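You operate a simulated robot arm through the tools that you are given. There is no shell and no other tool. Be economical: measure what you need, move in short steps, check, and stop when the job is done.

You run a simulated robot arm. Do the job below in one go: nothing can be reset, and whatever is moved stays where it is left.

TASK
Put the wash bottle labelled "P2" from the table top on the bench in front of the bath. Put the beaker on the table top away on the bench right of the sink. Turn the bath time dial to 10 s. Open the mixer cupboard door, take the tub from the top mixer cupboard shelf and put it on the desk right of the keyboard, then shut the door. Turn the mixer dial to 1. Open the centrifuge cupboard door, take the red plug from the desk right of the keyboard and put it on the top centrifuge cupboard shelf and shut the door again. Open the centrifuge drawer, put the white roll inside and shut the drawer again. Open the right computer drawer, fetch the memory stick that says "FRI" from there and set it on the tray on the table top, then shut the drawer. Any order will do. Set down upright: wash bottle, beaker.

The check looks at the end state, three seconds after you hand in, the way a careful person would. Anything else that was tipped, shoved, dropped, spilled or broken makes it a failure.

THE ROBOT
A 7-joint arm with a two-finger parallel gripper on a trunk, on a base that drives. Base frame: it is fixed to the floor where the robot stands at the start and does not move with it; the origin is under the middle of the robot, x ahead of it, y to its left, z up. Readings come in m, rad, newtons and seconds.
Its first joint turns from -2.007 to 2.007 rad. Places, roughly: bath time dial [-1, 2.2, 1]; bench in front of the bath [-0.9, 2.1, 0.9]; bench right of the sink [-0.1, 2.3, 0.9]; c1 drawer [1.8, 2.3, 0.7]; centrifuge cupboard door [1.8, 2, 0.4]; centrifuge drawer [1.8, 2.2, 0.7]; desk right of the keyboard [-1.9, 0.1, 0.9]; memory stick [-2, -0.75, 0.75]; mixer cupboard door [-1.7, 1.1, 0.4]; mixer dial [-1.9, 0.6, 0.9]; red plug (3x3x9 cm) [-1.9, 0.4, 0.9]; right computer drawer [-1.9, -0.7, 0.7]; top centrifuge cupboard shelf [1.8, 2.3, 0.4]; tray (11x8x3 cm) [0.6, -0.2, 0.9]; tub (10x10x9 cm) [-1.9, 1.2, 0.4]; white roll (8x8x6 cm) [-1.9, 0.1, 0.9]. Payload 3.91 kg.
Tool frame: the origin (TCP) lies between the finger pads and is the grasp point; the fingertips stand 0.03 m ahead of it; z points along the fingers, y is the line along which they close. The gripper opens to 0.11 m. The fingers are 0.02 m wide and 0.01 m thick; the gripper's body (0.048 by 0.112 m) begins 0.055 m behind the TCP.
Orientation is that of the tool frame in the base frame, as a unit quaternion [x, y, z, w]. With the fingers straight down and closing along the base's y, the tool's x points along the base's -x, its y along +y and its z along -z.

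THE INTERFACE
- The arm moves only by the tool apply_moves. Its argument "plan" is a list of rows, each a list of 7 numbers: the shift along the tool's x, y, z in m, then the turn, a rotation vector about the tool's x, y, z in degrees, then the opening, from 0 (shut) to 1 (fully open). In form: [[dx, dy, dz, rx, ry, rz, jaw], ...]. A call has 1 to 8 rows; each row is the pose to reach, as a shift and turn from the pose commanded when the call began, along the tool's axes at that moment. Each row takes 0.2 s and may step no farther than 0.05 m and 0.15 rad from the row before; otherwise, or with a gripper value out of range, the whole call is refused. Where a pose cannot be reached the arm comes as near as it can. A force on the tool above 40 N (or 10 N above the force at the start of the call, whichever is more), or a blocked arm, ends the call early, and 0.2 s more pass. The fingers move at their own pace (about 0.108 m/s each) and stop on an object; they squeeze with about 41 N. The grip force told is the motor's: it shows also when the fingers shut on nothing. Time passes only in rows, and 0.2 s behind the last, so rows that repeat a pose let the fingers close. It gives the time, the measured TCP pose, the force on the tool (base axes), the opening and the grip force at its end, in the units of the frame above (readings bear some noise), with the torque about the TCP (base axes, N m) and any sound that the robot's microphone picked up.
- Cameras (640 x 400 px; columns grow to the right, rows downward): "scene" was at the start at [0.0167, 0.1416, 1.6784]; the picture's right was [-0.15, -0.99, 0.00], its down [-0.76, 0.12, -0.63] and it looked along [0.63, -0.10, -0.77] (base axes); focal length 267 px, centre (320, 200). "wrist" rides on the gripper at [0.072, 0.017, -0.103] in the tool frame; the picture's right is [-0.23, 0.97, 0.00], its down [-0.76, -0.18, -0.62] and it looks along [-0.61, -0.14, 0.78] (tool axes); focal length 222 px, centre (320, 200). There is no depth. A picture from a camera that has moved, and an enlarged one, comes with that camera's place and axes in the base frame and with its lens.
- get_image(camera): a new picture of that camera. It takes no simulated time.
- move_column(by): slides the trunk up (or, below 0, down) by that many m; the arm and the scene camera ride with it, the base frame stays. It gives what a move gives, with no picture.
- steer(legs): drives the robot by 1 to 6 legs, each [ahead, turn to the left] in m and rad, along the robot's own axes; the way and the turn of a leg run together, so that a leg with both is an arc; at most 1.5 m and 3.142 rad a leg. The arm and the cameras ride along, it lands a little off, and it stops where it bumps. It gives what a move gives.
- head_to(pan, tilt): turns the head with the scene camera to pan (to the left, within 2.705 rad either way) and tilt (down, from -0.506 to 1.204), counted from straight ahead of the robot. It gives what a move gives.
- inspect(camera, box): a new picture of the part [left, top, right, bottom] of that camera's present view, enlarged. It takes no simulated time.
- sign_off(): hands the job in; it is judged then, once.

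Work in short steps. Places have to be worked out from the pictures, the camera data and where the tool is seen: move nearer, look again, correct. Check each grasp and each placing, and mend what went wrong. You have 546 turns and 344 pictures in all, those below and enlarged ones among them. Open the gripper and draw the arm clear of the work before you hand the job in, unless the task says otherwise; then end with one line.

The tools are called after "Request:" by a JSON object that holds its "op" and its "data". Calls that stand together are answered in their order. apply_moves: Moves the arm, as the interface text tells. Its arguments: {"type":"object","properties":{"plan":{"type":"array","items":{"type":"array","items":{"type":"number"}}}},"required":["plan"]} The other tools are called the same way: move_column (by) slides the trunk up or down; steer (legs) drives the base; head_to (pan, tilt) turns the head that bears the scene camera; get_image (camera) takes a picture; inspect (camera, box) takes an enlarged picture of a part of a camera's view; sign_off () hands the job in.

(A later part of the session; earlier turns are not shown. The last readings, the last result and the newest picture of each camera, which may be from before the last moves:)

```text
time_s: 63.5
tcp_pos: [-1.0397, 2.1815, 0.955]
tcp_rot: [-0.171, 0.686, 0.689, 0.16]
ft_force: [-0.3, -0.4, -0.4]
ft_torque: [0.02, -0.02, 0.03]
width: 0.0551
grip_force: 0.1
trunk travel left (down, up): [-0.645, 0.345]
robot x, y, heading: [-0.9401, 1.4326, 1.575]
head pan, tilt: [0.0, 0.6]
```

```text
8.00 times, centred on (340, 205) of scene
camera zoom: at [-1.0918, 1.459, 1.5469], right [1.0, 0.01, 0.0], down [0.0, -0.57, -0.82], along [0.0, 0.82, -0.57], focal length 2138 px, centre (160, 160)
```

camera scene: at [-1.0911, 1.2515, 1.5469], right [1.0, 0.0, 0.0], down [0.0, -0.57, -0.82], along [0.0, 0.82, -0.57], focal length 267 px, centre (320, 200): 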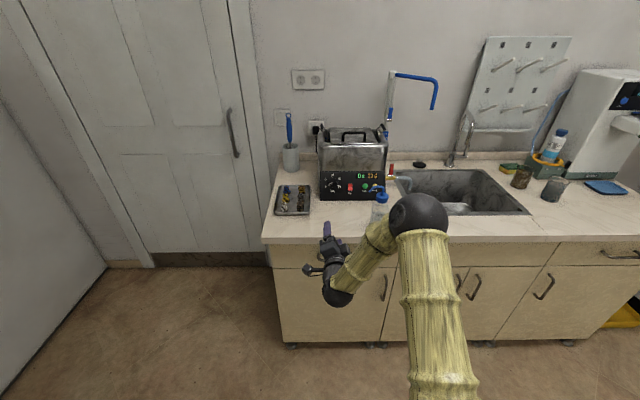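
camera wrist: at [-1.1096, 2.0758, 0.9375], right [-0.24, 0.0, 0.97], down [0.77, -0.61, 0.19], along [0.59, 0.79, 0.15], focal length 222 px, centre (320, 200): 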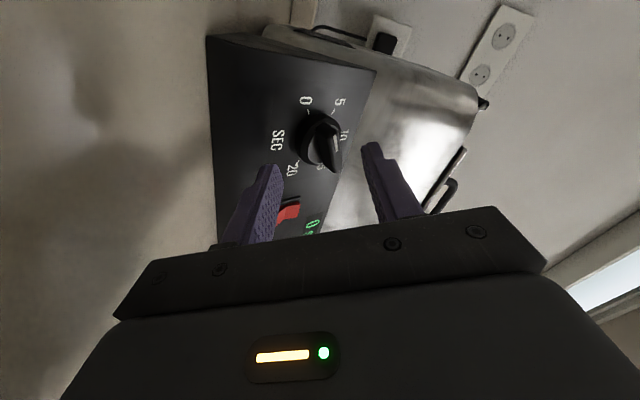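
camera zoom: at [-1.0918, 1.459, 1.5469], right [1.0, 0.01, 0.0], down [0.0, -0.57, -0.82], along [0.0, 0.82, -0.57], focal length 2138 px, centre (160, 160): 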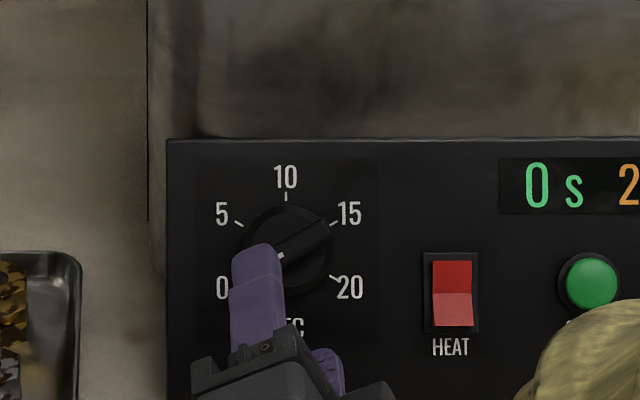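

The knob is centred between the jaws, about 6–7 cm ahead of the TCP. I advance 0.03 and close gently.

Request:
{"op": "apply_moves", "data": {"plan": [[-0.003, -0.001, 0.015, 0, 0, 0, 0.5], [-0.003, -0.001, 0.03, 0, 0, 0, 0.5], [-0.003, -0.001, 0.035, 0, 0, 0, 0.5]]}}

Request:
{"op": "get_image", "data": {"camera": "wrist"}}

Request:
{"op": "inspect", "data": {"camera": "scene", "box": [300, 180, 380, 230]}}

```text
time_s: 64.2
tcp_pos: [-1.0351, 2.2035, 0.9559]
tcp_rot: [-0.17, 0.689, 0.686, 0.16]
ft_force: [5.5, -32.4, 9.5]
ft_torque: [-0.94, -0.33, -0.42]
width: 0.0522
grip_force: 0.1
trunk travel left (down, up): [-0.645, 0.345]
robot x, y, heading: [-0.9367, 1.4323, 1.575]
head pan, tilt: [0.0, 0.6]
stopped in row 3: the force on the tool passed its limit (the readings are from after the stop); the commanded pose is now the measured one
```

```text
307 pictures are left
camera wrist: at [-1.1044, 2.0987, 0.9392], right [-0.24, 0.0, 0.97], down [0.77, -0.61, 0.19], along [0.59, 0.79, 0.14], focal length 222 px, centre (320, 200)
```

wrist: 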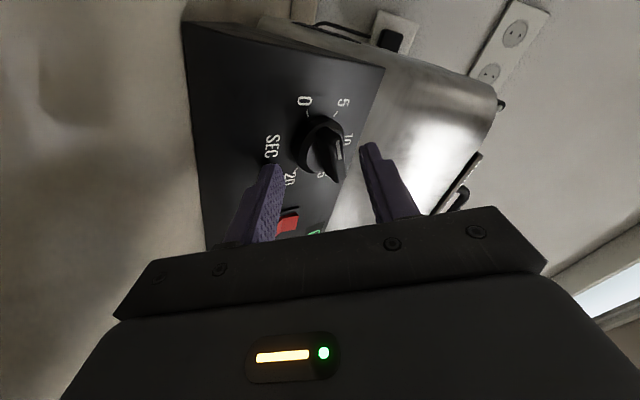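

```text
8.00 times, centred on (340, 205) of scene
camera zoom: at [-1.0904, 1.4511, 1.5474], right [1.0, 0.01, 0.0], down [0.0, -0.56, -0.83], along [0.0, 0.83, -0.56], focal length 2138 px, centre (160, 160)
```

zoom: 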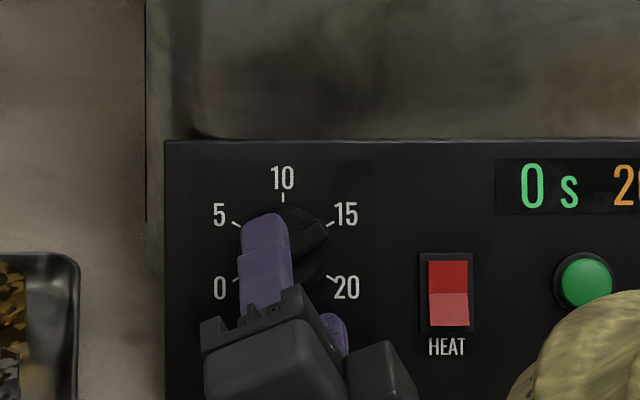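

The tips touched the panel. I back off 4 mm and close on the bar.

Request:
{"op": "apply_moves", "data": {"plan": [[0, 0, -0.004, 0, 0, 0, 0.5], [0, 0, -0.004, 0, 0, 0, 0.1], [0, 0, -0.004, 0, 0, 0, 0.0], [0, 0, -0.004, 0, 0, 0, 0.0], [0, 0, -0.004, 0, 0, 0, 0.0]]}}

Request:
{"op": "get_image", "data": {"camera": "wrist"}}

Request:
{"op": "inspect", "data": {"camera": "scene", "box": [290, 160, 410, 235]}}

```text
time_s: 65.1
tcp_pos: [-1.0406, 2.2047, 0.9649]
tcp_rot: [-0.171, 0.681, 0.694, 0.157]
ft_force: [-2.1, -13.5, 7.0]
ft_torque: [0.25, 0.03, -0.44]
width: 0.0146
grip_force: 44.9
trunk travel left (down, up): [-0.645, 0.345]
robot x, y, heading: [-0.939, 1.4322, 1.576]
head pan, tilt: [0.0, 0.6]
stopped in row 4: the force on the tool passed its limit (the readings are from after the stop); the commanded pose is now the measured one
```

```text
305 pictures are left
camera wrist: at [-1.1108, 2.0998, 0.9453], right [-0.24, -0.02, 0.97], down [0.77, -0.61, 0.18], along [0.59, 0.79, 0.16], focal length 222 px, centre (320, 200)
```

wrist: 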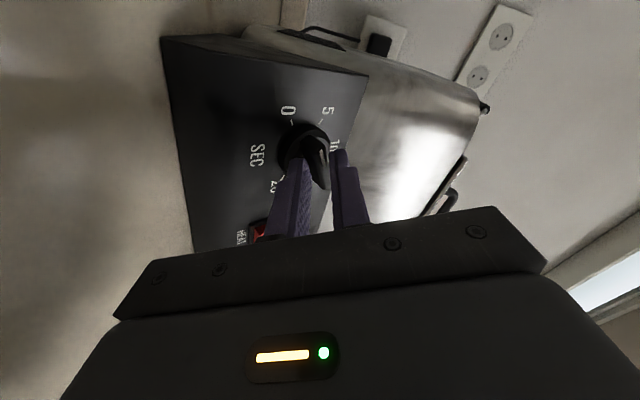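

```text
5.33 times, centred on (350, 198) of scene
camera zoom: at [-1.0916, 1.4552, 1.5465], right [1.0, 0.01, 0.0], down [0.0, -0.56, -0.83], along [0.0, 0.83, -0.56], focal length 1426 px, centre (160, 213)
```

zoom: 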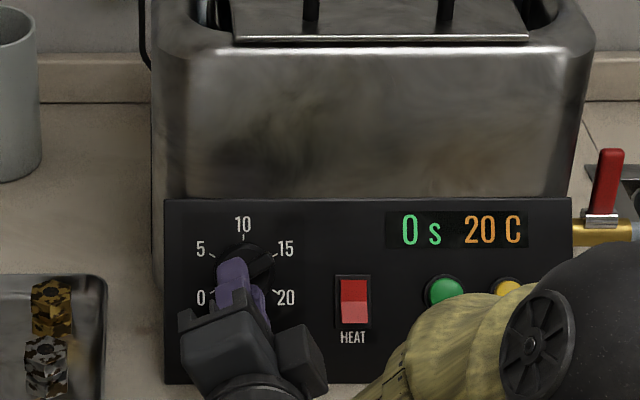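

The bar is held (1.5 cm). By the tick marks the knob centre is about 5 mm off along the bar; I turn about that centre and watch the display.

Request:
{"op": "apply_moves", "data": {"plan": [[0, 0.0004, 0, 0, 0, 5, 0], [-0.0001, 0.001, 0, 0, 0, 12, 0], [-0.0003, 0.0017, 0, 0, 0, 20, 0], [-0.0006, 0.0024, 0, 0, 0, 28, 0]]}}

Request:
{"op": "inspect", "data": {"camera": "scene", "box": [290, 160, 410, 235]}}

```text
time_s: 65.9
tcp_pos: [-1.0412, 2.1995, 0.9658]
tcp_rot: [-0.049, 0.702, 0.71, 0.033]
ft_force: [4.3, -36.3, 8.9]
ft_torque: [0.21, 0.43, 0.22]
width: 0.0
grip_force: 38.7
trunk travel left (down, up): [-0.645, 0.345]
robot x, y, heading: [-0.9406, 1.4303, 1.58]
head pan, tilt: [0.0, 0.6]
stopped in row 4: the force on the tool passed its limit (the readings are from after the stop); the commanded pose is now the measured one
```

```text
5.33 times, centred on (350, 198) of scene
camera zoom: at [-1.0907, 1.4506, 1.5472], right [1.0, 0.01, 0.0], down [0.0, -0.56, -0.83], along [0.0, 0.83, -0.56], focal length 1426 px, centre (160, 213)
```

zoom: 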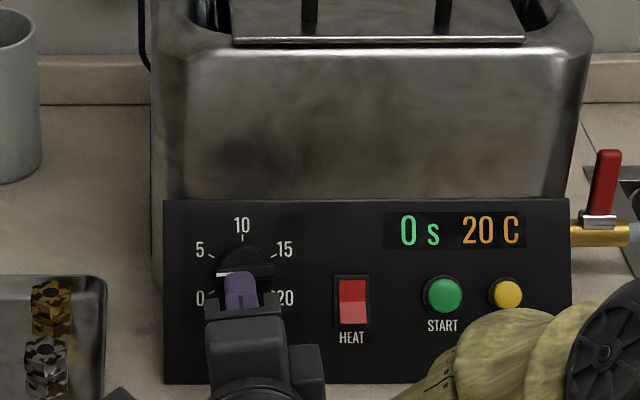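

The fingers slipped off; the bar now lies level (pointer left). I back off, open, level the hand to the bar and look.

Request:
{"op": "apply_moves", "data": {"plan": [[0, 0, -0.02, 0, 0, 0, 0], [0, 0, -0.05, 0, 0, 3, 0.3], [-0.005, 0.0, -0.05, 0, 0, 6.5, 0.5], [-0.005, 0.0, -0.05, 0, 0, 6.5, 0.5]]}}

Request:
{"op": "get_image", "data": {"camera": "wrist"}}

Request:
{"op": "inspect", "data": {"camera": "scene", "box": [290, 160, 410, 235]}}

```text
time_s: 66.9
tcp_pos: [-1.0336, 2.1564, 0.9586]
tcp_rot: [-0.009, 0.707, 0.708, -0.007]
ft_force: [-0.4, -0.3, -0.7]
ft_torque: [-0.02, -0.02, 0.02]
width: 0.0551
grip_force: 0.1
trunk travel left (down, up): [-0.645, 0.345]
robot x, y, heading: [-0.9394, 1.4309, 1.583]
head pan, tilt: [0.0, 0.6]
```

```text
302 pictures are left
camera wrist: at [-1.1032, 2.0513, 0.9755], right [0.22, 0.0, 0.97], down [0.78, -0.6, -0.18], along [0.59, 0.8, -0.14], focal length 222 px, centre (320, 200)
```

wrist: 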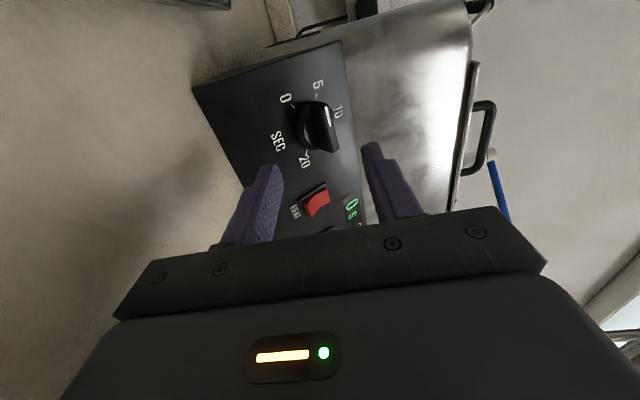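

```text
5.33 times, centred on (350, 198) of scene
camera zoom: at [-1.0917, 1.4582, 1.5469], right [1.0, 0.01, 0.0], down [0.0, -0.57, -0.82], along [0.0, 0.82, -0.57], focal length 1426 px, centre (160, 213)
```

zoom: 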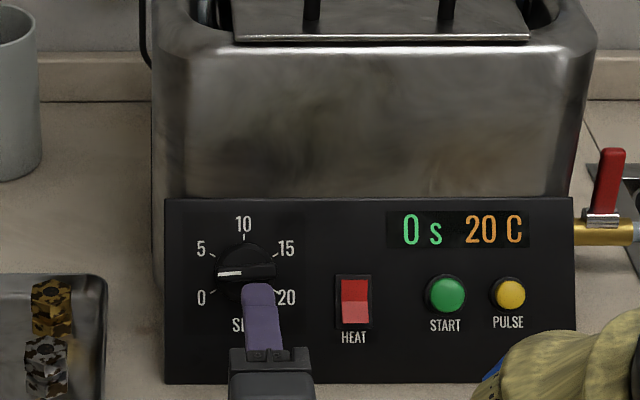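

Rechecking the scene camera's axes, the knob is at x≈-1.041, z≈0.962. I correct for that, go in and grip.

Request:
{"op": "apply_moves", "data": {"plan": [[0.008, 0.003, 0.02, 0, 0, 0, 0.4], [0.008, 0.003, 0.035, 0, 0, 0, 0.4], [0.008, 0.003, 0.042, 0, 0, 0, 0.4]]}}

Request:
{"op": "get_image", "data": {"camera": "wrist"}}

Request:
{"op": "inspect", "data": {"camera": "scene", "box": [300, 180, 380, 230]}}

```text
time_s: 67.7
tcp_pos: [-1.0436, 2.198, 0.9655]
tcp_rot: [-0.009, 0.707, 0.707, -0.007]
ft_force: [1.3, 0.3, 0.3]
ft_torque: [0.0, 0.01, -0.03]
width: 0.0439
grip_force: 0.3
trunk travel left (down, up): [-0.645, 0.345]
robot x, y, heading: [-0.9422, 1.4319, 1.575]
head pan, tilt: [0.0, 0.6]
```

```text
300 pictures are left
camera wrist: at [-1.113, 2.0929, 0.9814], right [0.22, 0.0, 0.97], down [0.78, -0.6, -0.18], along [0.59, 0.8, -0.14], focal length 222 px, centre (320, 200)
```

wrist: 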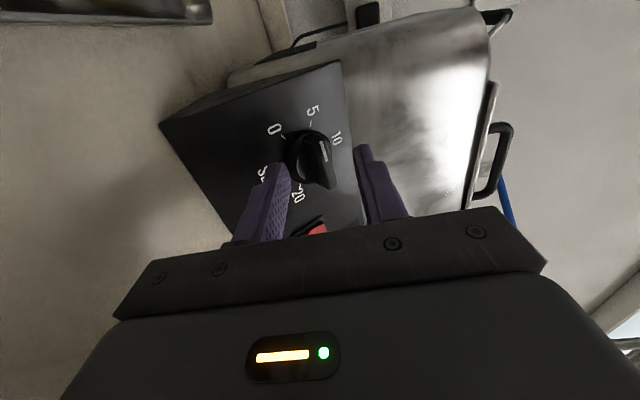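

```text
8.00 times, centred on (340, 205) of scene
camera zoom: at [-1.0916, 1.4581, 1.5469], right [1.0, 0.01, 0.0], down [0.0, -0.57, -0.82], along [0.0, 0.82, -0.57], focal length 2138 px, centre (160, 160)
```

zoom: 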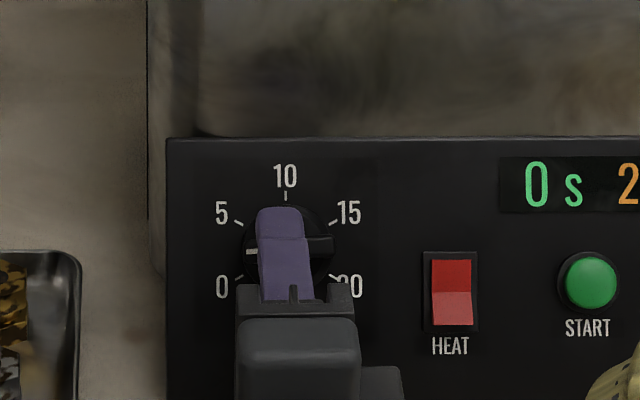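

Finger is centred over the bar. I close.

Request:
{"op": "apply_moves", "data": {"plan": [[0, 0, 0.002, 0, 0, 0, 0.25], [0, 0, 0.002, 0, 0, 0, 0.1], [0, 0, 0.002, 0, 0, 0, 0], [0, 0, 0.002, 0, 0, 0, 0], [0, 0, 0.002, 0, 0, 0, 0]]}}

Request:
{"op": "get_image", "data": {"camera": "wrist"}}

```text
time_s: 68.9
tcp_pos: [-1.0435, 2.1991, 0.965]
tcp_rot: [-0.009, 0.706, 0.708, -0.007]
ft_force: [-0.3, -0.1, -1.1]
ft_torque: [0.04, 0.0, -0.03]
width: 0.0
grip_force: 37.6
trunk travel left (down, up): [-0.645, 0.345]
robot x, y, heading: [-0.9395, 1.4331, 1.575]
head pan, tilt: [0.0, 0.6]
```

```text
298 pictures are left
camera wrist: at [-1.113, 2.0942, 0.9814], right [0.22, 0.0, 0.97], down [0.78, -0.6, -0.18], along [0.59, 0.8, -0.14], focal length 222 px, centre (320, 200)
```

wrist: 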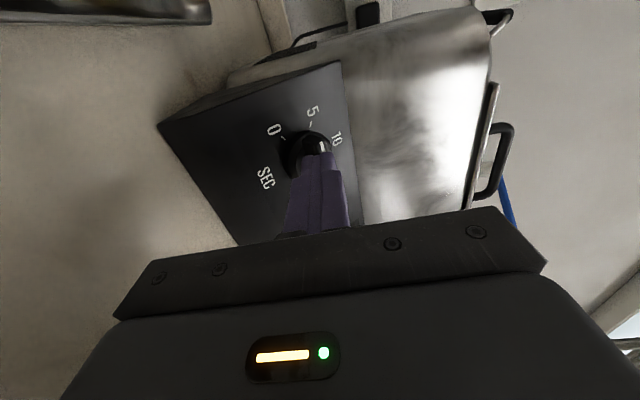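

The tips closed in front of the bar, so the bar is deeper (earlier contact was with the bar itself). I open, go 2 cm deeper, close again.

Request:
{"op": "apply_moves", "data": {"plan": [[0, 0, -0.004, 0, 0, 0, 0.3], [0, 0, -0.004, 0, 0, 0, 0.4], [0, 0, 0.008, 0, 0, 0, 0.4], [0, 0, 0.016, 0, 0, 0, 0.4], [0, 0, 0.02, 0, 0, 0, 0.4]]}}

Request:
{"op": "get_image", "data": {"camera": "wrist"}}

```text
time_s: 70.0
tcp_pos: [-1.0438, 2.2059, 0.9626]
tcp_rot: [-0.011, 0.709, 0.705, -0.007]
ft_force: [2.2, -27.0, 3.3]
ft_torque: [-0.46, -0.03, -0.29]
width: 0.0421
grip_force: 0.1
trunk travel left (down, up): [-0.645, 0.345]
robot x, y, heading: [-0.9383, 1.4297, 1.58]
head pan, tilt: [0.0, 0.6]
stopped in row 5: the force on the tool passed its limit (the readings are from after the stop); the commanded pose is now the measured one
```

```text
297 pictures are left
camera wrist: at [-1.114, 2.1014, 0.9804], right [0.22, 0.01, 0.97], down [0.78, -0.6, -0.17], along [0.59, 0.8, -0.14], focal length 222 px, centre (320, 200)
```

wrist: 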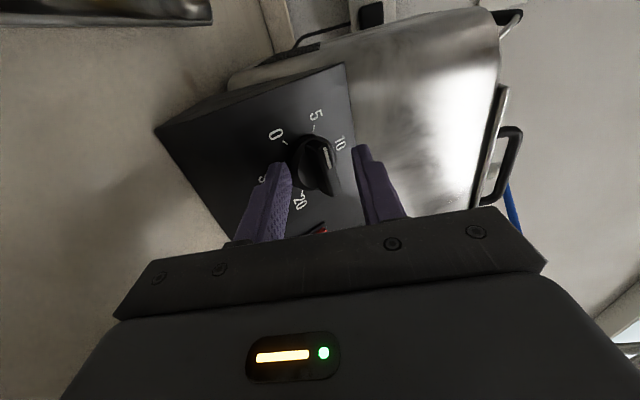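

The torque says the lower finger touches first: the panel leans back roughly 15°. I back off, pitch the hand down 15° to face it squarely and look.

Request:
{"op": "apply_moves", "data": {"plan": [[0, 0, -0.03, 0, 0, 0, 0.4], [0, 0.008, -0.035, 8, 0, 0, 0.4], [0, 0.014, -0.035, 15, 0, 0, 0.4]]}}

Request:
{"op": "get_image", "data": {"camera": "wrist"}}

Request:
{"op": "inspect", "data": {"camera": "wrist", "box": [230, 80, 390, 180]}}

Request:
{"op": "inspect", "data": {"camera": "scene", "box": [300, 180, 380, 230]}}

```text
time_s: 70.8
tcp_pos: [-1.0448, 2.1765, 0.9746]
tcp_rot: [-0.011, 0.796, 0.606, -0.006]
ft_force: [-1.3, -0.1, 0.1]
ft_torque: [0.0, 0.0, 0.01]
width: 0.044
grip_force: 0.0
trunk travel left (down, up): [-0.645, 0.345]
robot x, y, heading: [-0.9373, 1.4255, 1.578]
head pan, tilt: [0.0, 0.6]
```

```text
296 pictures are left
camera wrist: at [-1.1131, 2.0788, 1.0192], right [0.22, 0.26, 0.94], down [0.78, -0.63, 0.0], along [0.59, 0.73, -0.34], focal length 222 px, centre (320, 200)
```

wrist: 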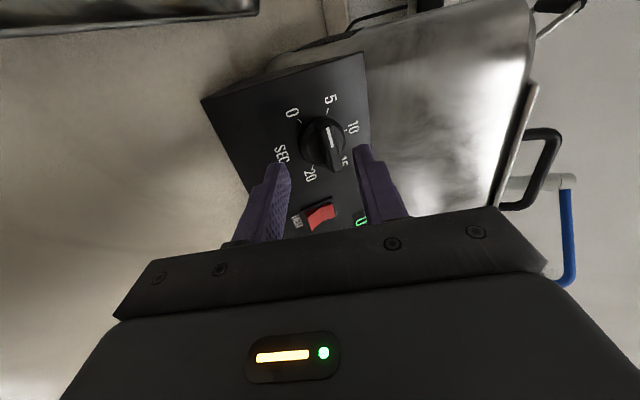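

```text
4.00 times, centred on (310, 130) of wrist
camera zoom: at [-1.1131, 2.0788, 1.0192], right [0.22, 0.26, 0.94], down [0.78, -0.63, 0.0], along [0.59, 0.73, -0.34], focal length 888 px, centre (360, 480)
```

zoom: 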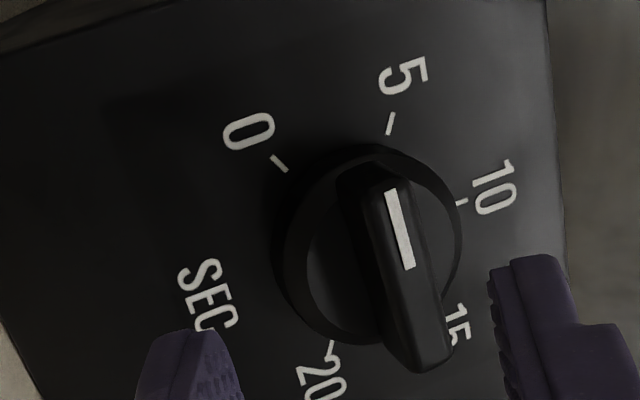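

```text
8.00 times, centred on (340, 205) of scene
camera zoom: at [-1.0919, 1.457, 1.5469], right [1.0, 0.01, 0.0], down [0.0, -0.56, -0.83], along [0.0, 0.83, -0.56], focal length 2138 px, centre (160, 160)
```

zoom: 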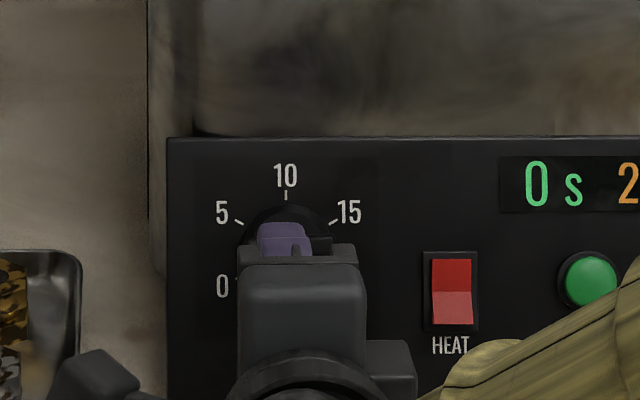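

Now facing it squarely; the bar sits about 7 mm to the upper-finger side and about 5 cm ahead. I correct, advance and look.

Request:
{"op": "apply_moves", "data": {"plan": [[0, 0.007, 0.015, 0, 0, 0, 0.4], [0, 0.007, 0.025, 0, 0, 0, 0.4], [0, 0.007, 0.032, 0, 0, 0, 0.4]]}}

Request:
{"op": "inspect", "data": {"camera": "wrist", "box": [230, 100, 390, 200]}}

```text
time_s: 71.5
tcp_pos: [-1.0442, 2.2081, 0.9743]
tcp_rot: [-0.012, 0.795, 0.606, -0.006]
ft_force: [-0.4, -0.3, -0.7]
ft_torque: [-0.01, 0.01, 0.02]
width: 0.0439
grip_force: 0.2
trunk travel left (down, up): [-0.645, 0.345]
robot x, y, heading: [-0.9393, 1.4315, 1.573]
head pan, tilt: [0.0, 0.6]
```

```text
4.00 times, centred on (310, 150) of wrist
camera zoom: at [-1.114, 2.1108, 1.0168], right [0.22, 0.26, 0.94], down [0.78, -0.63, 0.0], along [0.59, 0.73, -0.34], focal length 888 px, centre (360, 400)
```

zoom: 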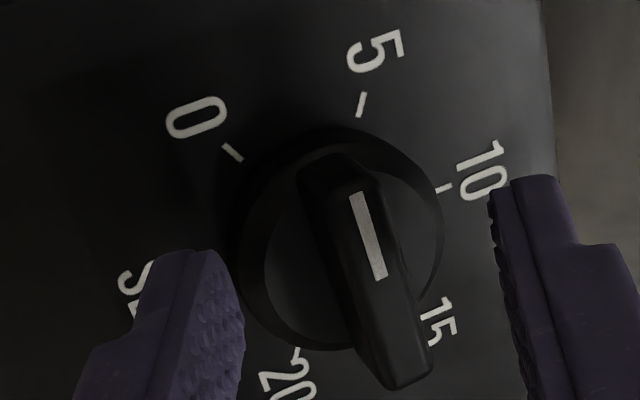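

The bar is centred between the fingers. I go 7 mm deeper and close.

Request:
{"op": "apply_moves", "data": {"plan": [[0, 0, 0.004, 0, 0, 0, 0.4], [0, 0, 0.008, 0, 0, 0, 0.4]]}}

Request:
{"op": "apply_moves", "data": {"plan": [[0, 0, 0, 0, 0, 0, 0.2], [0, 0, 0, 0, 0, 0, 0.1], [0, 0, 0, 0, 0, 0, 0], [0, 0, 0, 0, 0, 0, 0]]}}

Request:
{"op": "inspect", "data": {"camera": "wrist", "box": [230, 100, 390, 200]}}

```text
time_s: 72.2
tcp_pos: [-1.0446, 2.2132, 0.9712]
tcp_rot: [-0.011, 0.795, 0.606, -0.007]
ft_force: [2.3, -16.2, 3.3]
ft_torque: [-0.39, -0.04, -0.18]
width: 0.0448
grip_force: 0.8
trunk travel left (down, up): [-0.645, 0.345]
robot x, y, heading: [-0.9371, 1.4297, 1.575]
head pan, tilt: [0.0, 0.6]
```

```text
time_s: 72.8
tcp_pos: [-1.045, 2.2116, 0.9741]
tcp_rot: [-0.011, 0.795, 0.606, -0.007]
ft_force: [-1.7, 1.8, 10.7]
ft_torque: [-0.17, -0.61, -0.61]
width: 0.0133
grip_force: 41.1
trunk travel left (down, up): [-0.645, 0.345]
robot x, y, heading: [-0.9413, 1.4302, 1.573]
head pan, tilt: [0.0, 0.6]
stopped in row 3: the force on the tool passed its limit (the readings are from after the stop); the commanded pose is now the measured one
```

```text
4.00 times, centred on (310, 150) of wrist
camera zoom: at [-1.1149, 2.1147, 1.0169], right [0.22, 0.26, 0.94], down [0.78, -0.63, 0.0], along [0.59, 0.73, -0.34], focal length 888 px, centre (360, 400)
```

zoom: 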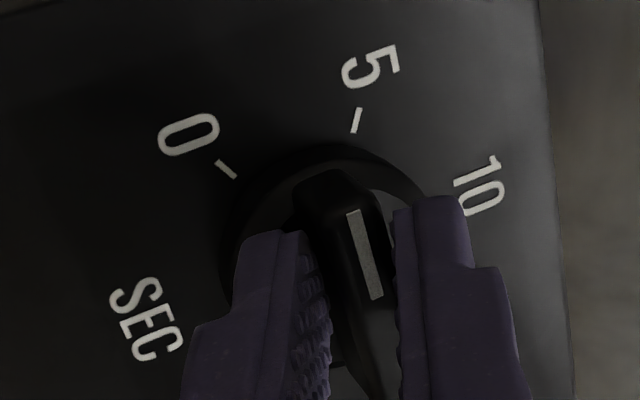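

A firm grip on the bar. I turn it clockwise in 7° rows.

Request:
{"op": "apply_moves", "data": {"plan": [[0, 0, 0, 0, 0, 7, 0], [0, 0, 0, 0, 0, 14, 0], [0, 0, 0, 0, 0, 21, 0], [0, 0, 0, 0, 0, 28, 0]]}}

Request:
{"op": "inspect", "data": {"camera": "wrist", "box": [230, 100, 390, 200]}}

```text
time_s: 73.6
tcp_pos: [-1.0448, 2.2128, 0.9759]
tcp_rot: [0.106, 0.786, 0.601, -0.095]
ft_force: [3.7, -18.4, 12.1]
ft_torque: [-0.07, 0.01, -0.07]
width: 0.0139
grip_force: 44.9
trunk travel left (down, up): [-0.645, 0.345]
robot x, y, heading: [-0.9407, 1.4303, 1.573]
head pan, tilt: [0.0, 0.6]
stopped in row 3: the force on the tool passed its limit (the readings are from after the stop); the commanded pose is now the measured one
```

```text
4.00 times, centred on (310, 150) of wrist
camera zoom: at [-1.1069, 2.1202, 1.038], right [0.49, 0.24, 0.84], down [0.7, -0.69, -0.21], along [0.53, 0.69, -0.5], focal length 888 px, centre (360, 400)
```

zoom: 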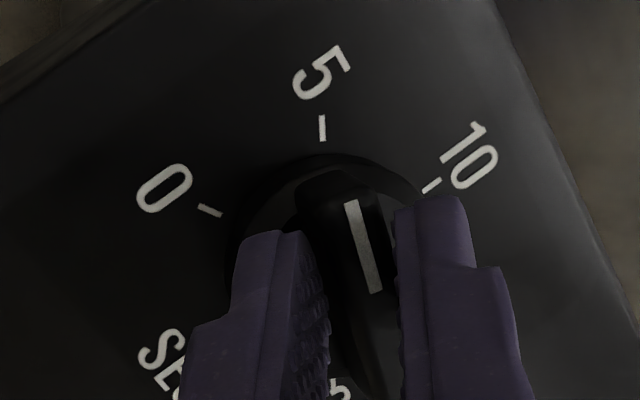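

It turned about 18° with the bar held. I ease 2 mm back to relieve the push and go on.

Request:
{"op": "apply_moves", "data": {"plan": [[0, 0, -0.001, 0, 0, 6, 0], [0, 0, -0.002, 0, 0, 12, 0], [0, 0, -0.002, 0, 0, 18, 0], [0, 0, -0.002, 0, 0, 24, 0]]}}

Request:
{"op": "inspect", "data": {"camera": "wrist", "box": [230, 100, 390, 200]}}

```text
time_s: 74.6
tcp_pos: [-1.0428, 2.2121, 0.9784]
tcp_rot: [0.268, 0.745, 0.57, -0.219]
ft_force: [6.0, 3.5, 31.7]
ft_torque: [0.08, -0.63, -0.54]
width: 0.0132
grip_force: 44.7
trunk travel left (down, up): [-0.645, 0.345]
robot x, y, heading: [-0.9364, 1.4274, 1.578]
head pan, tilt: [0.0, 0.6]
```

```text
4.00 times, centred on (310, 150) of wrist
camera zoom: at [-1.0849, 2.1264, 1.063], right [0.8, 0.17, 0.57], down [0.48, -0.75, -0.45], along [0.36, 0.64, -0.69], focal length 888 px, centre (360, 400)
```

zoom: 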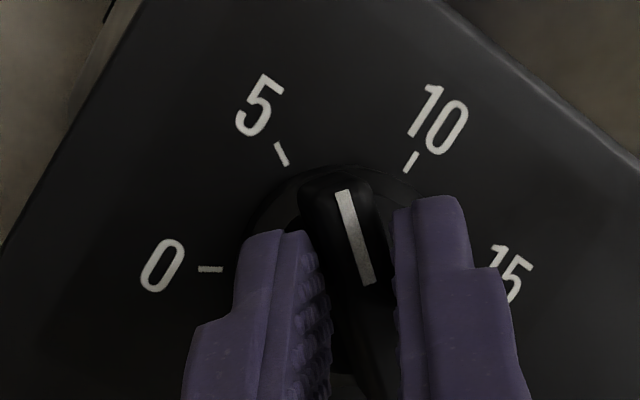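

The pointer is at about 7.5 now, and the hand feels a 32 N upward push, so I shift up 5 mm while turning on 33°.

Request:
{"op": "apply_moves", "data": {"plan": [[0.002, 0.002, 0, 0, 0, 3, 0], [0.003, 0.0035, 0, 0, 0, 10, 0], [0.003, 0.0035, 0, 0, 0, 17, 0], [0.003, 0.0035, 0, 0, 0, 24, 0], [0.003, 0.0035, 0, 0, 0, 30, 0]]}}

Request:
{"op": "inspect", "data": {"camera": "wrist", "box": [230, 100, 390, 200]}}

```text
time_s: 75.8
tcp_pos: [-1.0408, 2.2142, 0.9812]
tcp_rot: [0.455, 0.65, 0.494, -0.355]
ft_force: [25.6, -6.0, 21.5]
ft_torque: [-0.46, -0.37, -0.6]
width: 0.0112
grip_force: 45.1
trunk travel left (down, up): [-0.645, 0.345]
robot x, y, heading: [-0.9416, 1.4283, 1.573]
head pan, tilt: [0.0, 0.6]
```

```text
4.00 times, centred on (310, 150) of wrist
camera zoom: at [-1.0457, 2.1315, 1.0787], right [0.99, 0.04, 0.1], down [0.1, -0.8, -0.59], along [0.06, 0.6, -0.8], focal length 888 px, centre (360, 400)
```

zoom: 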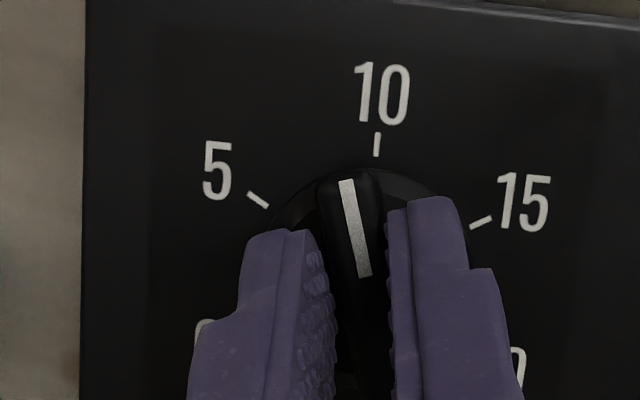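

About 13° short of 10. I relieve the sideways force and turn on by 12°.

Request:
{"op": "apply_moves", "data": {"plan": [[0.002, 0.002, 0, 0, 0, 2, 0], [0.003, 0.003, 0, 0, 0, 8, 0], [0.003, 0.003, 0, 0, 0, 13, 0]]}}

Request:
{"op": "inspect", "data": {"camera": "wrist", "box": [230, 100, 390, 200]}}

```text
time_s: 76.6
tcp_pos: [-1.0374, 2.2126, 0.9817]
tcp_rot: [0.525, 0.597, 0.448, -0.409]
ft_force: [28.2, -18.3, 3.8]
ft_torque: [-0.02, -0.23, -0.47]
width: 0.0107
grip_force: 44.4
trunk travel left (down, up): [-0.645, 0.345]
robot x, y, heading: [-0.9404, 1.4295, 1.578]
head pan, tilt: [0.0, 0.6]
```

```text
4.00 times, centred on (310, 150) of wrist
camera zoom: at [-1.0271, 2.1327, 1.0796], right [0.99, -0.01, -0.12], down [-0.08, -0.81, -0.58], along [-0.09, 0.59, -0.8], focal length 888 px, centre (360, 400)
```

zoom: 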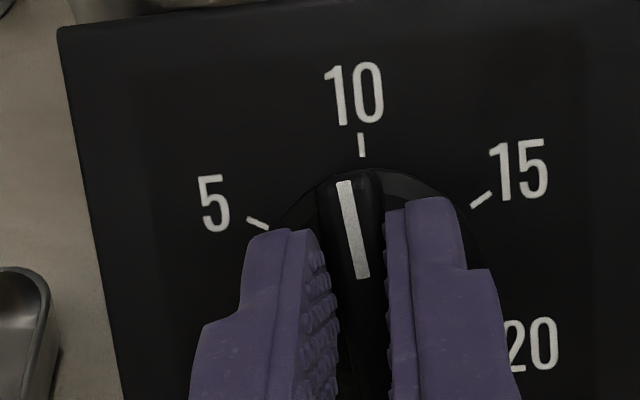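

Nearly there. I open, back off and check the pointer from a squarer view.

Request:
{"op": "apply_moves", "data": {"plan": [[0, 0, 0, 0, 0, 0, 0.2], [0, 0, 0, 0, 0, 0, 0.4], [0, 0, -0.03, 0, 0, 0, 0.4], [0, 0, -0.07, 0, 0, 0, 0.4]]}}

Request:
{"op": "inspect", "data": {"camera": "wrist", "box": [230, 70, 390, 170]}}

Request:
{"op": "inspect", "data": {"camera": "scene", "box": [290, 160, 410, 235]}}

```text
time_s: 77.6
tcp_pos: [-1.0412, 2.1473, 1.0001]
tcp_rot: [0.523, 0.598, 0.448, -0.41]
ft_force: [0.3, 0.2, -0.3]
ft_torque: [0.0, 0.0, 0.02]
width: 0.0441
grip_force: 0.1
trunk travel left (down, up): [-0.645, 0.345]
robot x, y, heading: [-0.9405, 1.4315, 1.573]
head pan, tilt: [0.0, 0.6]
```

```text
4.00 times, centred on (310, 120) of wrist
camera zoom: at [-1.0299, 2.0675, 1.0985], right [0.99, -0.01, -0.11], down [-0.07, -0.81, -0.58], along [-0.09, 0.59, -0.8], focal length 888 px, centre (360, 520)
```

zoom: 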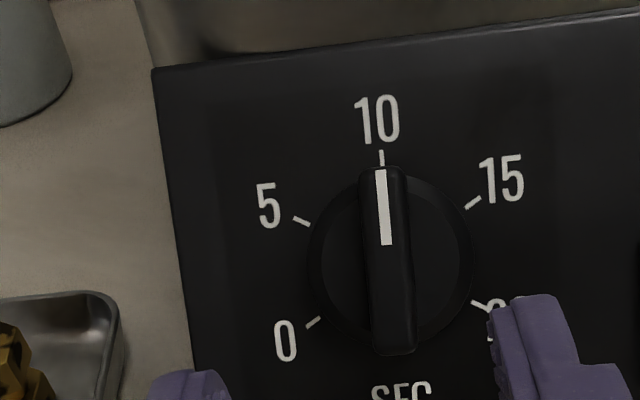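

```text
5.33 times, centred on (350, 198) of scene
camera zoom: at [-1.0913, 1.4567, 1.547], right [1.0, 0.01, 0.0], down [0.0, -0.56, -0.83], along [-0.01, 0.83, -0.56], focal length 1426 px, centre (160, 213)
```

zoom: 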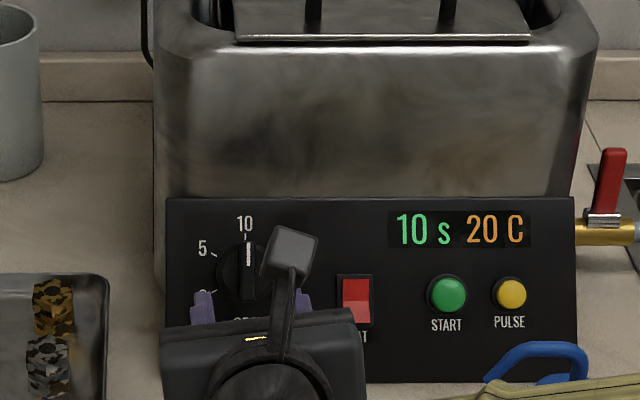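

The display reads 10 s. Now the beaker: by two views it stands near (0.52, -0.35). I back off, straighten the hand, raise it and drive to the table.

Request:
{"op": "steer", "data": {"legs": [[-0.35, 0]]}}

Request:
{"op": "apply_moves", "data": {"plan": [[0, 0, 0, -0.4, 7.5, 3.5, 1], [0, 0, 0, -0.9, 15, 7, 1]]}}

Request:
{"op": "move_column", "data": {"by": 0.15}}

Request:
{"op": "steer", "data": {"legs": [[0, -2.728], [1.45, 0], [0, 1.153]]}}

Request:
{"op": "head_to", "data": {"pan": -0.1, "tilt": 0.7}}

Request:
{"op": "get_image", "data": {"camera": "scene"}}

Request:
{"op": "get_image", "data": {"camera": "wrist"}}

```text
time_s: 79.8
tcp_pos: [-1.0393, 1.8054, 0.9992]
tcp_rot: [0.523, 0.599, 0.448, -0.409]
ft_force: [-0.1, -0.1, -0.4]
ft_torque: [0.03, 0.0, 0.01]
width: 0.044
grip_force: 0.1
trunk travel left (down, up): [-0.645, 0.345]
robot x, y, heading: [-0.9384, 1.0895, 1.581]
head pan, tilt: [0.0, 0.6]
```

```text
time_s: 80.4
tcp_pos: [-1.0378, 1.8066, 0.9996]
tcp_rot: [-0.498, -0.503, -0.491, 0.507]
ft_force: [0.0, 0.1, 0.0]
ft_torque: [-0.05, 0.01, 0.0]
width: 0.11
grip_force: 0.0
trunk travel left (down, up): [-0.645, 0.345]
robot x, y, heading: [-0.943, 1.0869, 1.575]
head pan, tilt: [0.0, 0.6]
```

```text
time_s: 82.2
tcp_pos: [-1.0387, 1.8065, 1.1501]
tcp_rot: [-0.499, -0.504, -0.491, 0.506]
ft_force: [-0.8, 0.2, -0.1]
ft_torque: [-0.02, 0.0, 0.01]
width: 0.11
grip_force: 0.0
trunk travel left (down, up): [-0.795, 0.195]
robot x, y, heading: [-0.938, 1.0844, 1.578]
head pan, tilt: [0.0, 0.6]
```

```text
time_s: 98.5
tcp_pos: [0.4153, -0.0768, 1.1494]
tcp_rot: [0.709, 0.012, 0.705, -0.02]
ft_force: [0.2, 0.4, -0.5]
ft_torque: [0.01, -0.01, -0.03]
width: 0.1099
grip_force: 0.0
trunk travel left (down, up): [-0.795, 0.195]
robot x, y, heading: [-0.2989, -0.1925, 0.031]
head pan, tilt: [0.0, 0.6]
```

```text
time_s: 99.1
tcp_pos: [0.4159, -0.0766, 1.1498]
tcp_rot: [0.709, 0.012, 0.705, -0.02]
ft_force: [0.2, -0.3, 0.0]
ft_torque: [-0.04, 0.01, 0.0]
width: 0.1101
grip_force: 0.0
trunk travel left (down, up): [-0.795, 0.195]
robot x, y, heading: [-0.3021, -0.1966, 0.034]
head pan, tilt: [-0.099, 0.7]
```

```text
285 pictures are left
camera scene: at [-0.2792, -0.0515, 1.6883], right [-0.07, -1.0, 0.0], down [-0.64, 0.04, -0.77], along [0.76, -0.05, -0.64], focal length 267 px, centre (320, 200)
```

scene: 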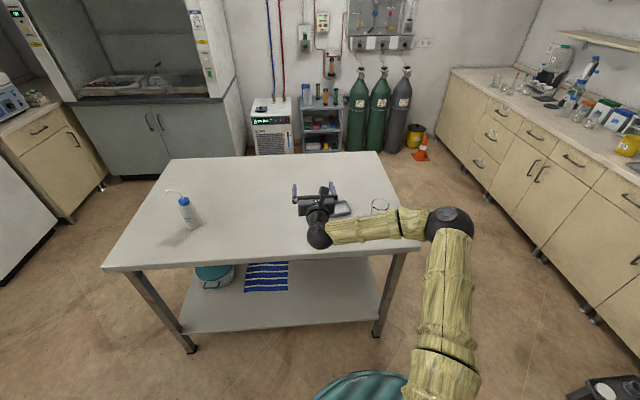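

```text
284 pictures are left
camera wrist: at [0.3134, -0.1, 1.2224], right [0.04, -0.97, -0.24], down [-0.63, 0.16, -0.76], along [0.77, 0.18, -0.61], focal length 222 px, centre (320, 200)
```

wrist: 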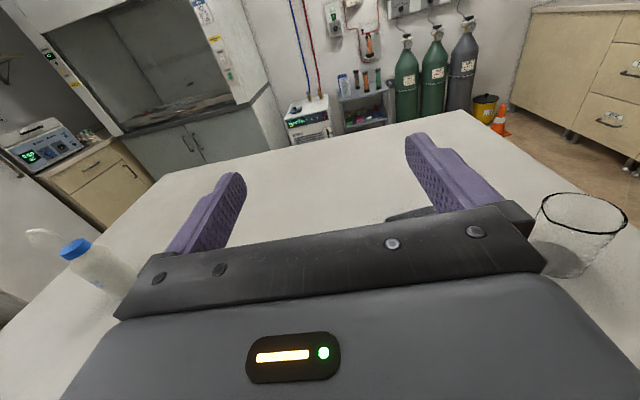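

The beaker stands at about (0.51, -0.364). I shift the base right so the hand faces it.

Request:
{"op": "steer", "data": {"legs": [[-0.3, 0], [0, -0.933], [0.36, 0], [0, 0.9]]}}

Request:
{"op": "move_column", "data": {"by": -0.2}}

Request:
{"op": "get_image", "data": {"camera": "wrist"}}

Request:
{"op": "get_image", "data": {"camera": "scene"}}

```text
time_s: 107.9
tcp_pos: [0.3407, -0.4122, 1.1487]
tcp_rot: [0.709, -0.003, 0.705, -0.004]
ft_force: [-1.2, 0.4, -1.0]
ft_torque: [-0.01, 0.0, 0.02]
width: 0.11
grip_force: 0.1
trunk travel left (down, up): [-0.795, 0.195]
robot x, y, heading: [-0.378, -0.5022, -0.012]
head pan, tilt: [-0.099, 0.7]
```

```text
time_s: 110.1
tcp_pos: [0.3393, -0.4127, 0.9496]
tcp_rot: [0.709, -0.003, 0.705, -0.006]
ft_force: [0.3, 0.1, 0.3]
ft_torque: [-0.02, 0.02, 0.0]
width: 0.11
grip_force: 0.0
trunk travel left (down, up): [-0.595, 0.395]
robot x, y, heading: [-0.3829, -0.501, -0.011]
head pan, tilt: [-0.099, 0.7]
```

```text
283 pictures are left
camera wrist: at [0.2379, -0.4304, 1.0225], right [0.0, -0.97, -0.24], down [-0.63, 0.18, -0.76], along [0.78, 0.15, -0.61], focal length 222 px, centre (320, 200)
```

wrist: 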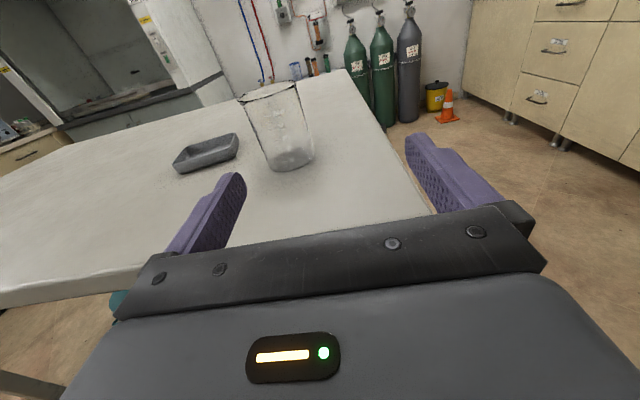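

```text
282 pictures are left
camera scene: at [-0.3524, -0.3575, 1.4883], right [-0.11, -0.99, 0.0], down [-0.64, 0.07, -0.76], along [0.76, -0.08, -0.64], focal length 267 px, centre (320, 200)
```

scene: 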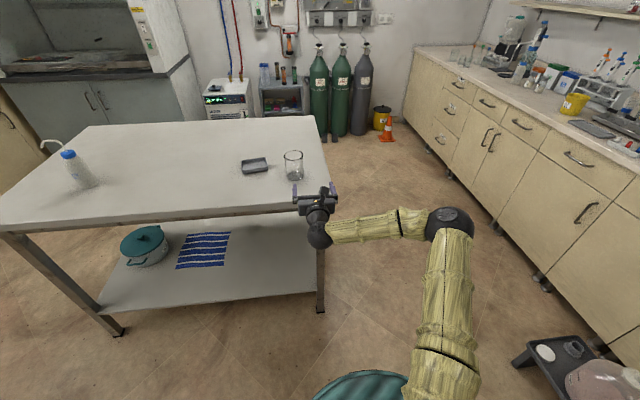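

Beaker axis about (0.53, -0.352). I shift 6 cm left, 1.2 cm down and close in partway.

Request:
{"op": "apply_moves", "data": {"plan": [[-0.006, -0.03, 0, 0, 0, 0, 1], [-0.012, -0.06, 0.0, 0, 0, 0, 1], [-0.012, -0.06, 0.04, 0, 0, 0, 1], [-0.012, -0.06, 0.08, 0, 0, 0, 1]]}}

Request:
{"op": "get_image", "data": {"camera": "wrist"}}

```text
time_s: 111.1
tcp_pos: [0.4209, -0.3497, 0.9371]
tcp_rot: [0.709, -0.002, 0.705, -0.004]
ft_force: [1.0, 0.1, -0.4]
ft_torque: [0.0, -0.04, -0.02]
width: 0.1102
grip_force: 0.0
trunk travel left (down, up): [-0.595, 0.395]
robot x, y, heading: [-0.377, -0.4995, -0.012]
head pan, tilt: [-0.099, 0.7]
```

```text
281 pictures are left
camera wrist: at [0.3176, -0.3683, 1.009], right [0.0, -0.97, -0.24], down [-0.63, 0.18, -0.76], along [0.78, 0.15, -0.61], focal length 222 px, centre (320, 200)
```

wrist: 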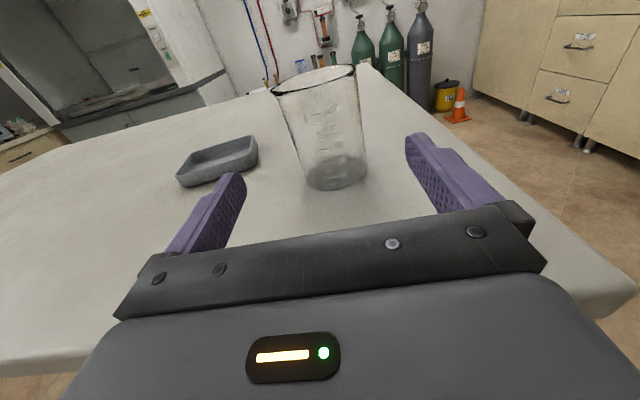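

The beaker is centred between the jaws; about 0.105 m remain. I drive 0.07, then check.

Request:
{"op": "steer", "data": {"legs": [[0.07, 0]]}}

Request:
{"op": "get_image", "data": {"camera": "wrist"}}

```text
time_s: 112.1
tcp_pos: [0.4893, -0.3511, 0.9357]
tcp_rot: [0.709, -0.002, 0.705, -0.005]
ft_force: [-0.8, -0.6, -0.9]
ft_torque: [-0.01, -0.02, -0.01]
width: 0.11
grip_force: 0.1
trunk travel left (down, up): [-0.595, 0.395]
robot x, y, heading: [-0.313, -0.5022, -0.007]
head pan, tilt: [-0.099, 0.7]
```

```text
280 pictures are left
camera wrist: at [0.3855, -0.3692, 1.0088], right [0.0, -0.97, -0.24], down [-0.63, 0.18, -0.76], along [0.78, 0.15, -0.61], focal length 222 px, centre (320, 200)
```

wrist: 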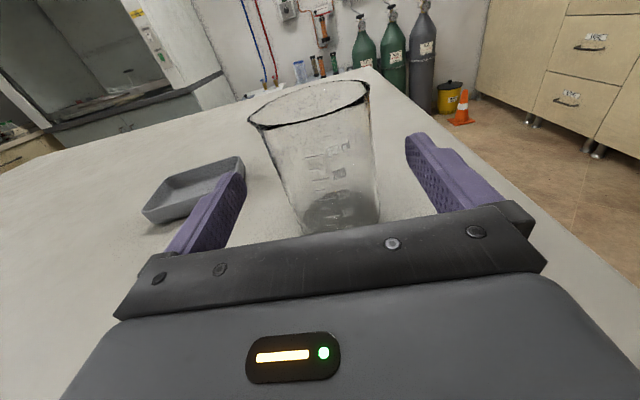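

Good. I reach the last 3.5 cm and close.

Request:
{"op": "apply_moves", "data": {"plan": [[0, 0, 0.02, 0, 0, 0, 1], [0, 0, 0.036, 0, 0, 0, 1], [0, 0, 0.036, 0, 0, 0, 0.6], [0, 0, 0.036, 0, 0, 0, 0.5], [0, 0, 0.036, 0, 0, 0, 0.5], [0, 0, 0.036, 0, 0, 0, 0.5]]}}

Request:
{"op": "get_image", "data": {"camera": "wrist"}}

```text
time_s: 113.5
tcp_pos: [0.5246, -0.3525, 0.936]
tcp_rot: [0.709, -0.003, 0.705, -0.005]
ft_force: [0.4, 0.4, 0.7]
ft_torque: [-0.02, -0.04, -0.01]
width: 0.0704
grip_force: 41.1
trunk travel left (down, up): [-0.595, 0.395]
robot x, y, heading: [-0.3075, -0.4994, -0.011]
head pan, tilt: [-0.099, 0.7]
```

```text
279 pictures are left
camera wrist: at [0.4204, -0.3705, 1.0081], right [0.0, -0.97, -0.24], down [-0.63, 0.18, -0.76], along [0.78, 0.15, -0.61], focal length 222 px, centre (320, 200)
```

wrist: 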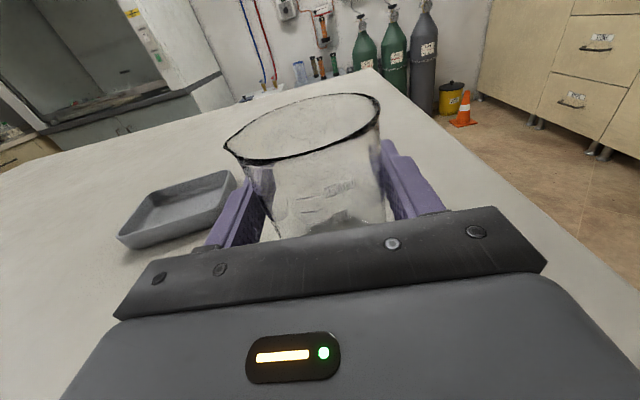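

Beaker held (7 cm). I lift, back off and drive toward the bench right of the sink.

Request:
{"op": "move_column", "data": {"by": 0.15}}

Request:
{"op": "steer", "data": {"legs": [[-0.35, 0], [0, 1.315], [1.35, 0], [0, 0.265]]}}

Request:
{"op": "head_to", "data": {"pan": -0.1, "tilt": 0.6}}

Request:
{"op": "get_image", "data": {"camera": "scene"}}

Request:
{"op": "get_image", "data": {"camera": "wrist"}}

```text
time_s: 115.3
tcp_pos: [0.5228, -0.3525, 1.0854]
tcp_rot: [0.709, -0.003, 0.705, -0.004]
ft_force: [0.2, -0.5, -1.1]
ft_torque: [-0.01, 0.04, 0.02]
width: 0.0707
grip_force: 40.9
trunk travel left (down, up): [-0.745, 0.245]
robot x, y, heading: [-0.3094, -0.5014, -0.005]
head pan, tilt: [-0.099, 0.7]
```

```text
time_s: 127.8
tcp_pos: [-0.352, 1.591, 1.0856]
tcp_rot: [0.517, 0.485, 0.509, -0.488]
ft_force: [-0.8, -0.3, -0.9]
ft_torque: [-0.05, 0.0, -0.01]
width: 0.0699
grip_force: 40.7
trunk travel left (down, up): [-0.745, 0.245]
robot x, y, heading: [-0.2506, 0.7507, 1.508]
head pan, tilt: [-0.099, 0.7]
```

```text
time_s: 128.4
tcp_pos: [-0.352, 1.5909, 1.0851]
tcp_rot: [0.516, 0.486, 0.509, -0.488]
ft_force: [0.6, -0.2, -1.0]
ft_torque: [0.0, -0.03, 0.02]
width: 0.0698
grip_force: 41.3
trunk travel left (down, up): [-0.745, 0.245]
robot x, y, heading: [-0.2471, 0.752, 1.512]
head pan, tilt: [-0.099, 0.6]
```

```text
278 pictures are left
camera scene: at [-0.3901, 0.7864, 1.6469], right [0.99, -0.16, 0.0], down [-0.09, -0.56, -0.82], along [0.13, 0.81, -0.57], focal length 267 px, centre (320, 200)
```

scene: 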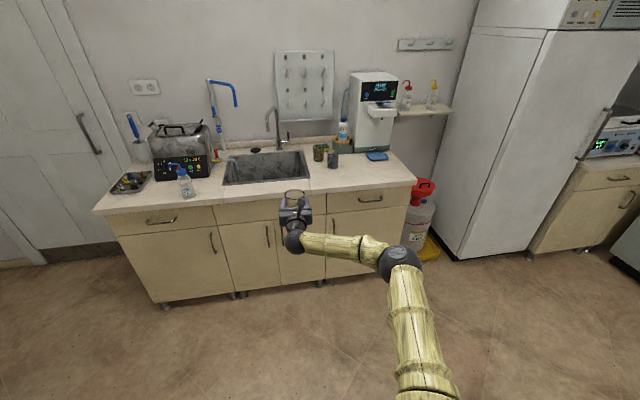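

```text
277 pictures are left
camera wrist: at [-0.3392, 1.487, 1.158], right [0.97, -0.05, -0.24], down [-0.22, -0.62, -0.76], along [-0.11, 0.79, -0.61], focal length 222 px, centre (320, 200)
```

wrist: 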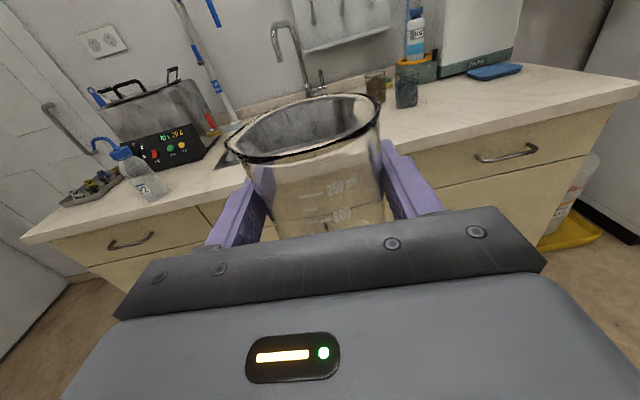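

Free bench lies right of the sink in front of the glass; I choose about (0.03, 2.07). I sidestep the base there.

Request:
{"op": "steer", "data": {"legs": [[0, -0.764], [0.588, 0], [0, 0.823]]}}

Request:
{"op": "get_image", "data": {"camera": "scene"}}

```text
time_s: 135.9
tcp_pos: [0.0091, 1.9713, 1.0855]
tcp_rot: [-0.498, -0.504, -0.491, 0.507]
ft_force: [-0.6, -0.3, -1.1]
ft_torque: [0.03, 0.04, -0.01]
width: 0.0696
grip_force: 40.7
trunk travel left (down, up): [-0.745, 0.245]
robot x, y, heading: [0.1741, 1.1406, 1.585]
head pan, tilt: [-0.099, 0.6]
```

```text
276 pictures are left
camera scene: at [0.0287, 1.1664, 1.6469], right [1.0, -0.09, 0.0], down [-0.05, -0.56, -0.82], along [0.07, 0.82, -0.57], focal length 267 px, centre (320, 200)
```

scene: 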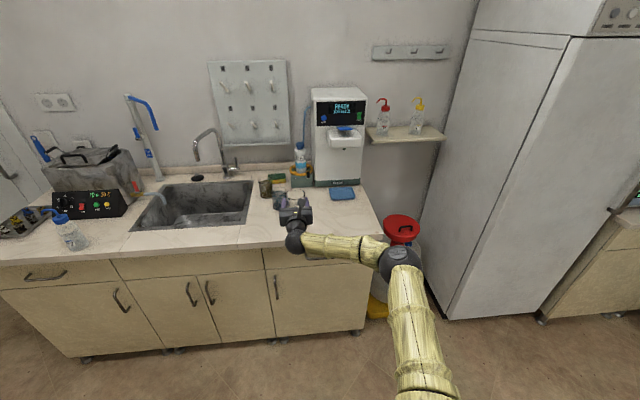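

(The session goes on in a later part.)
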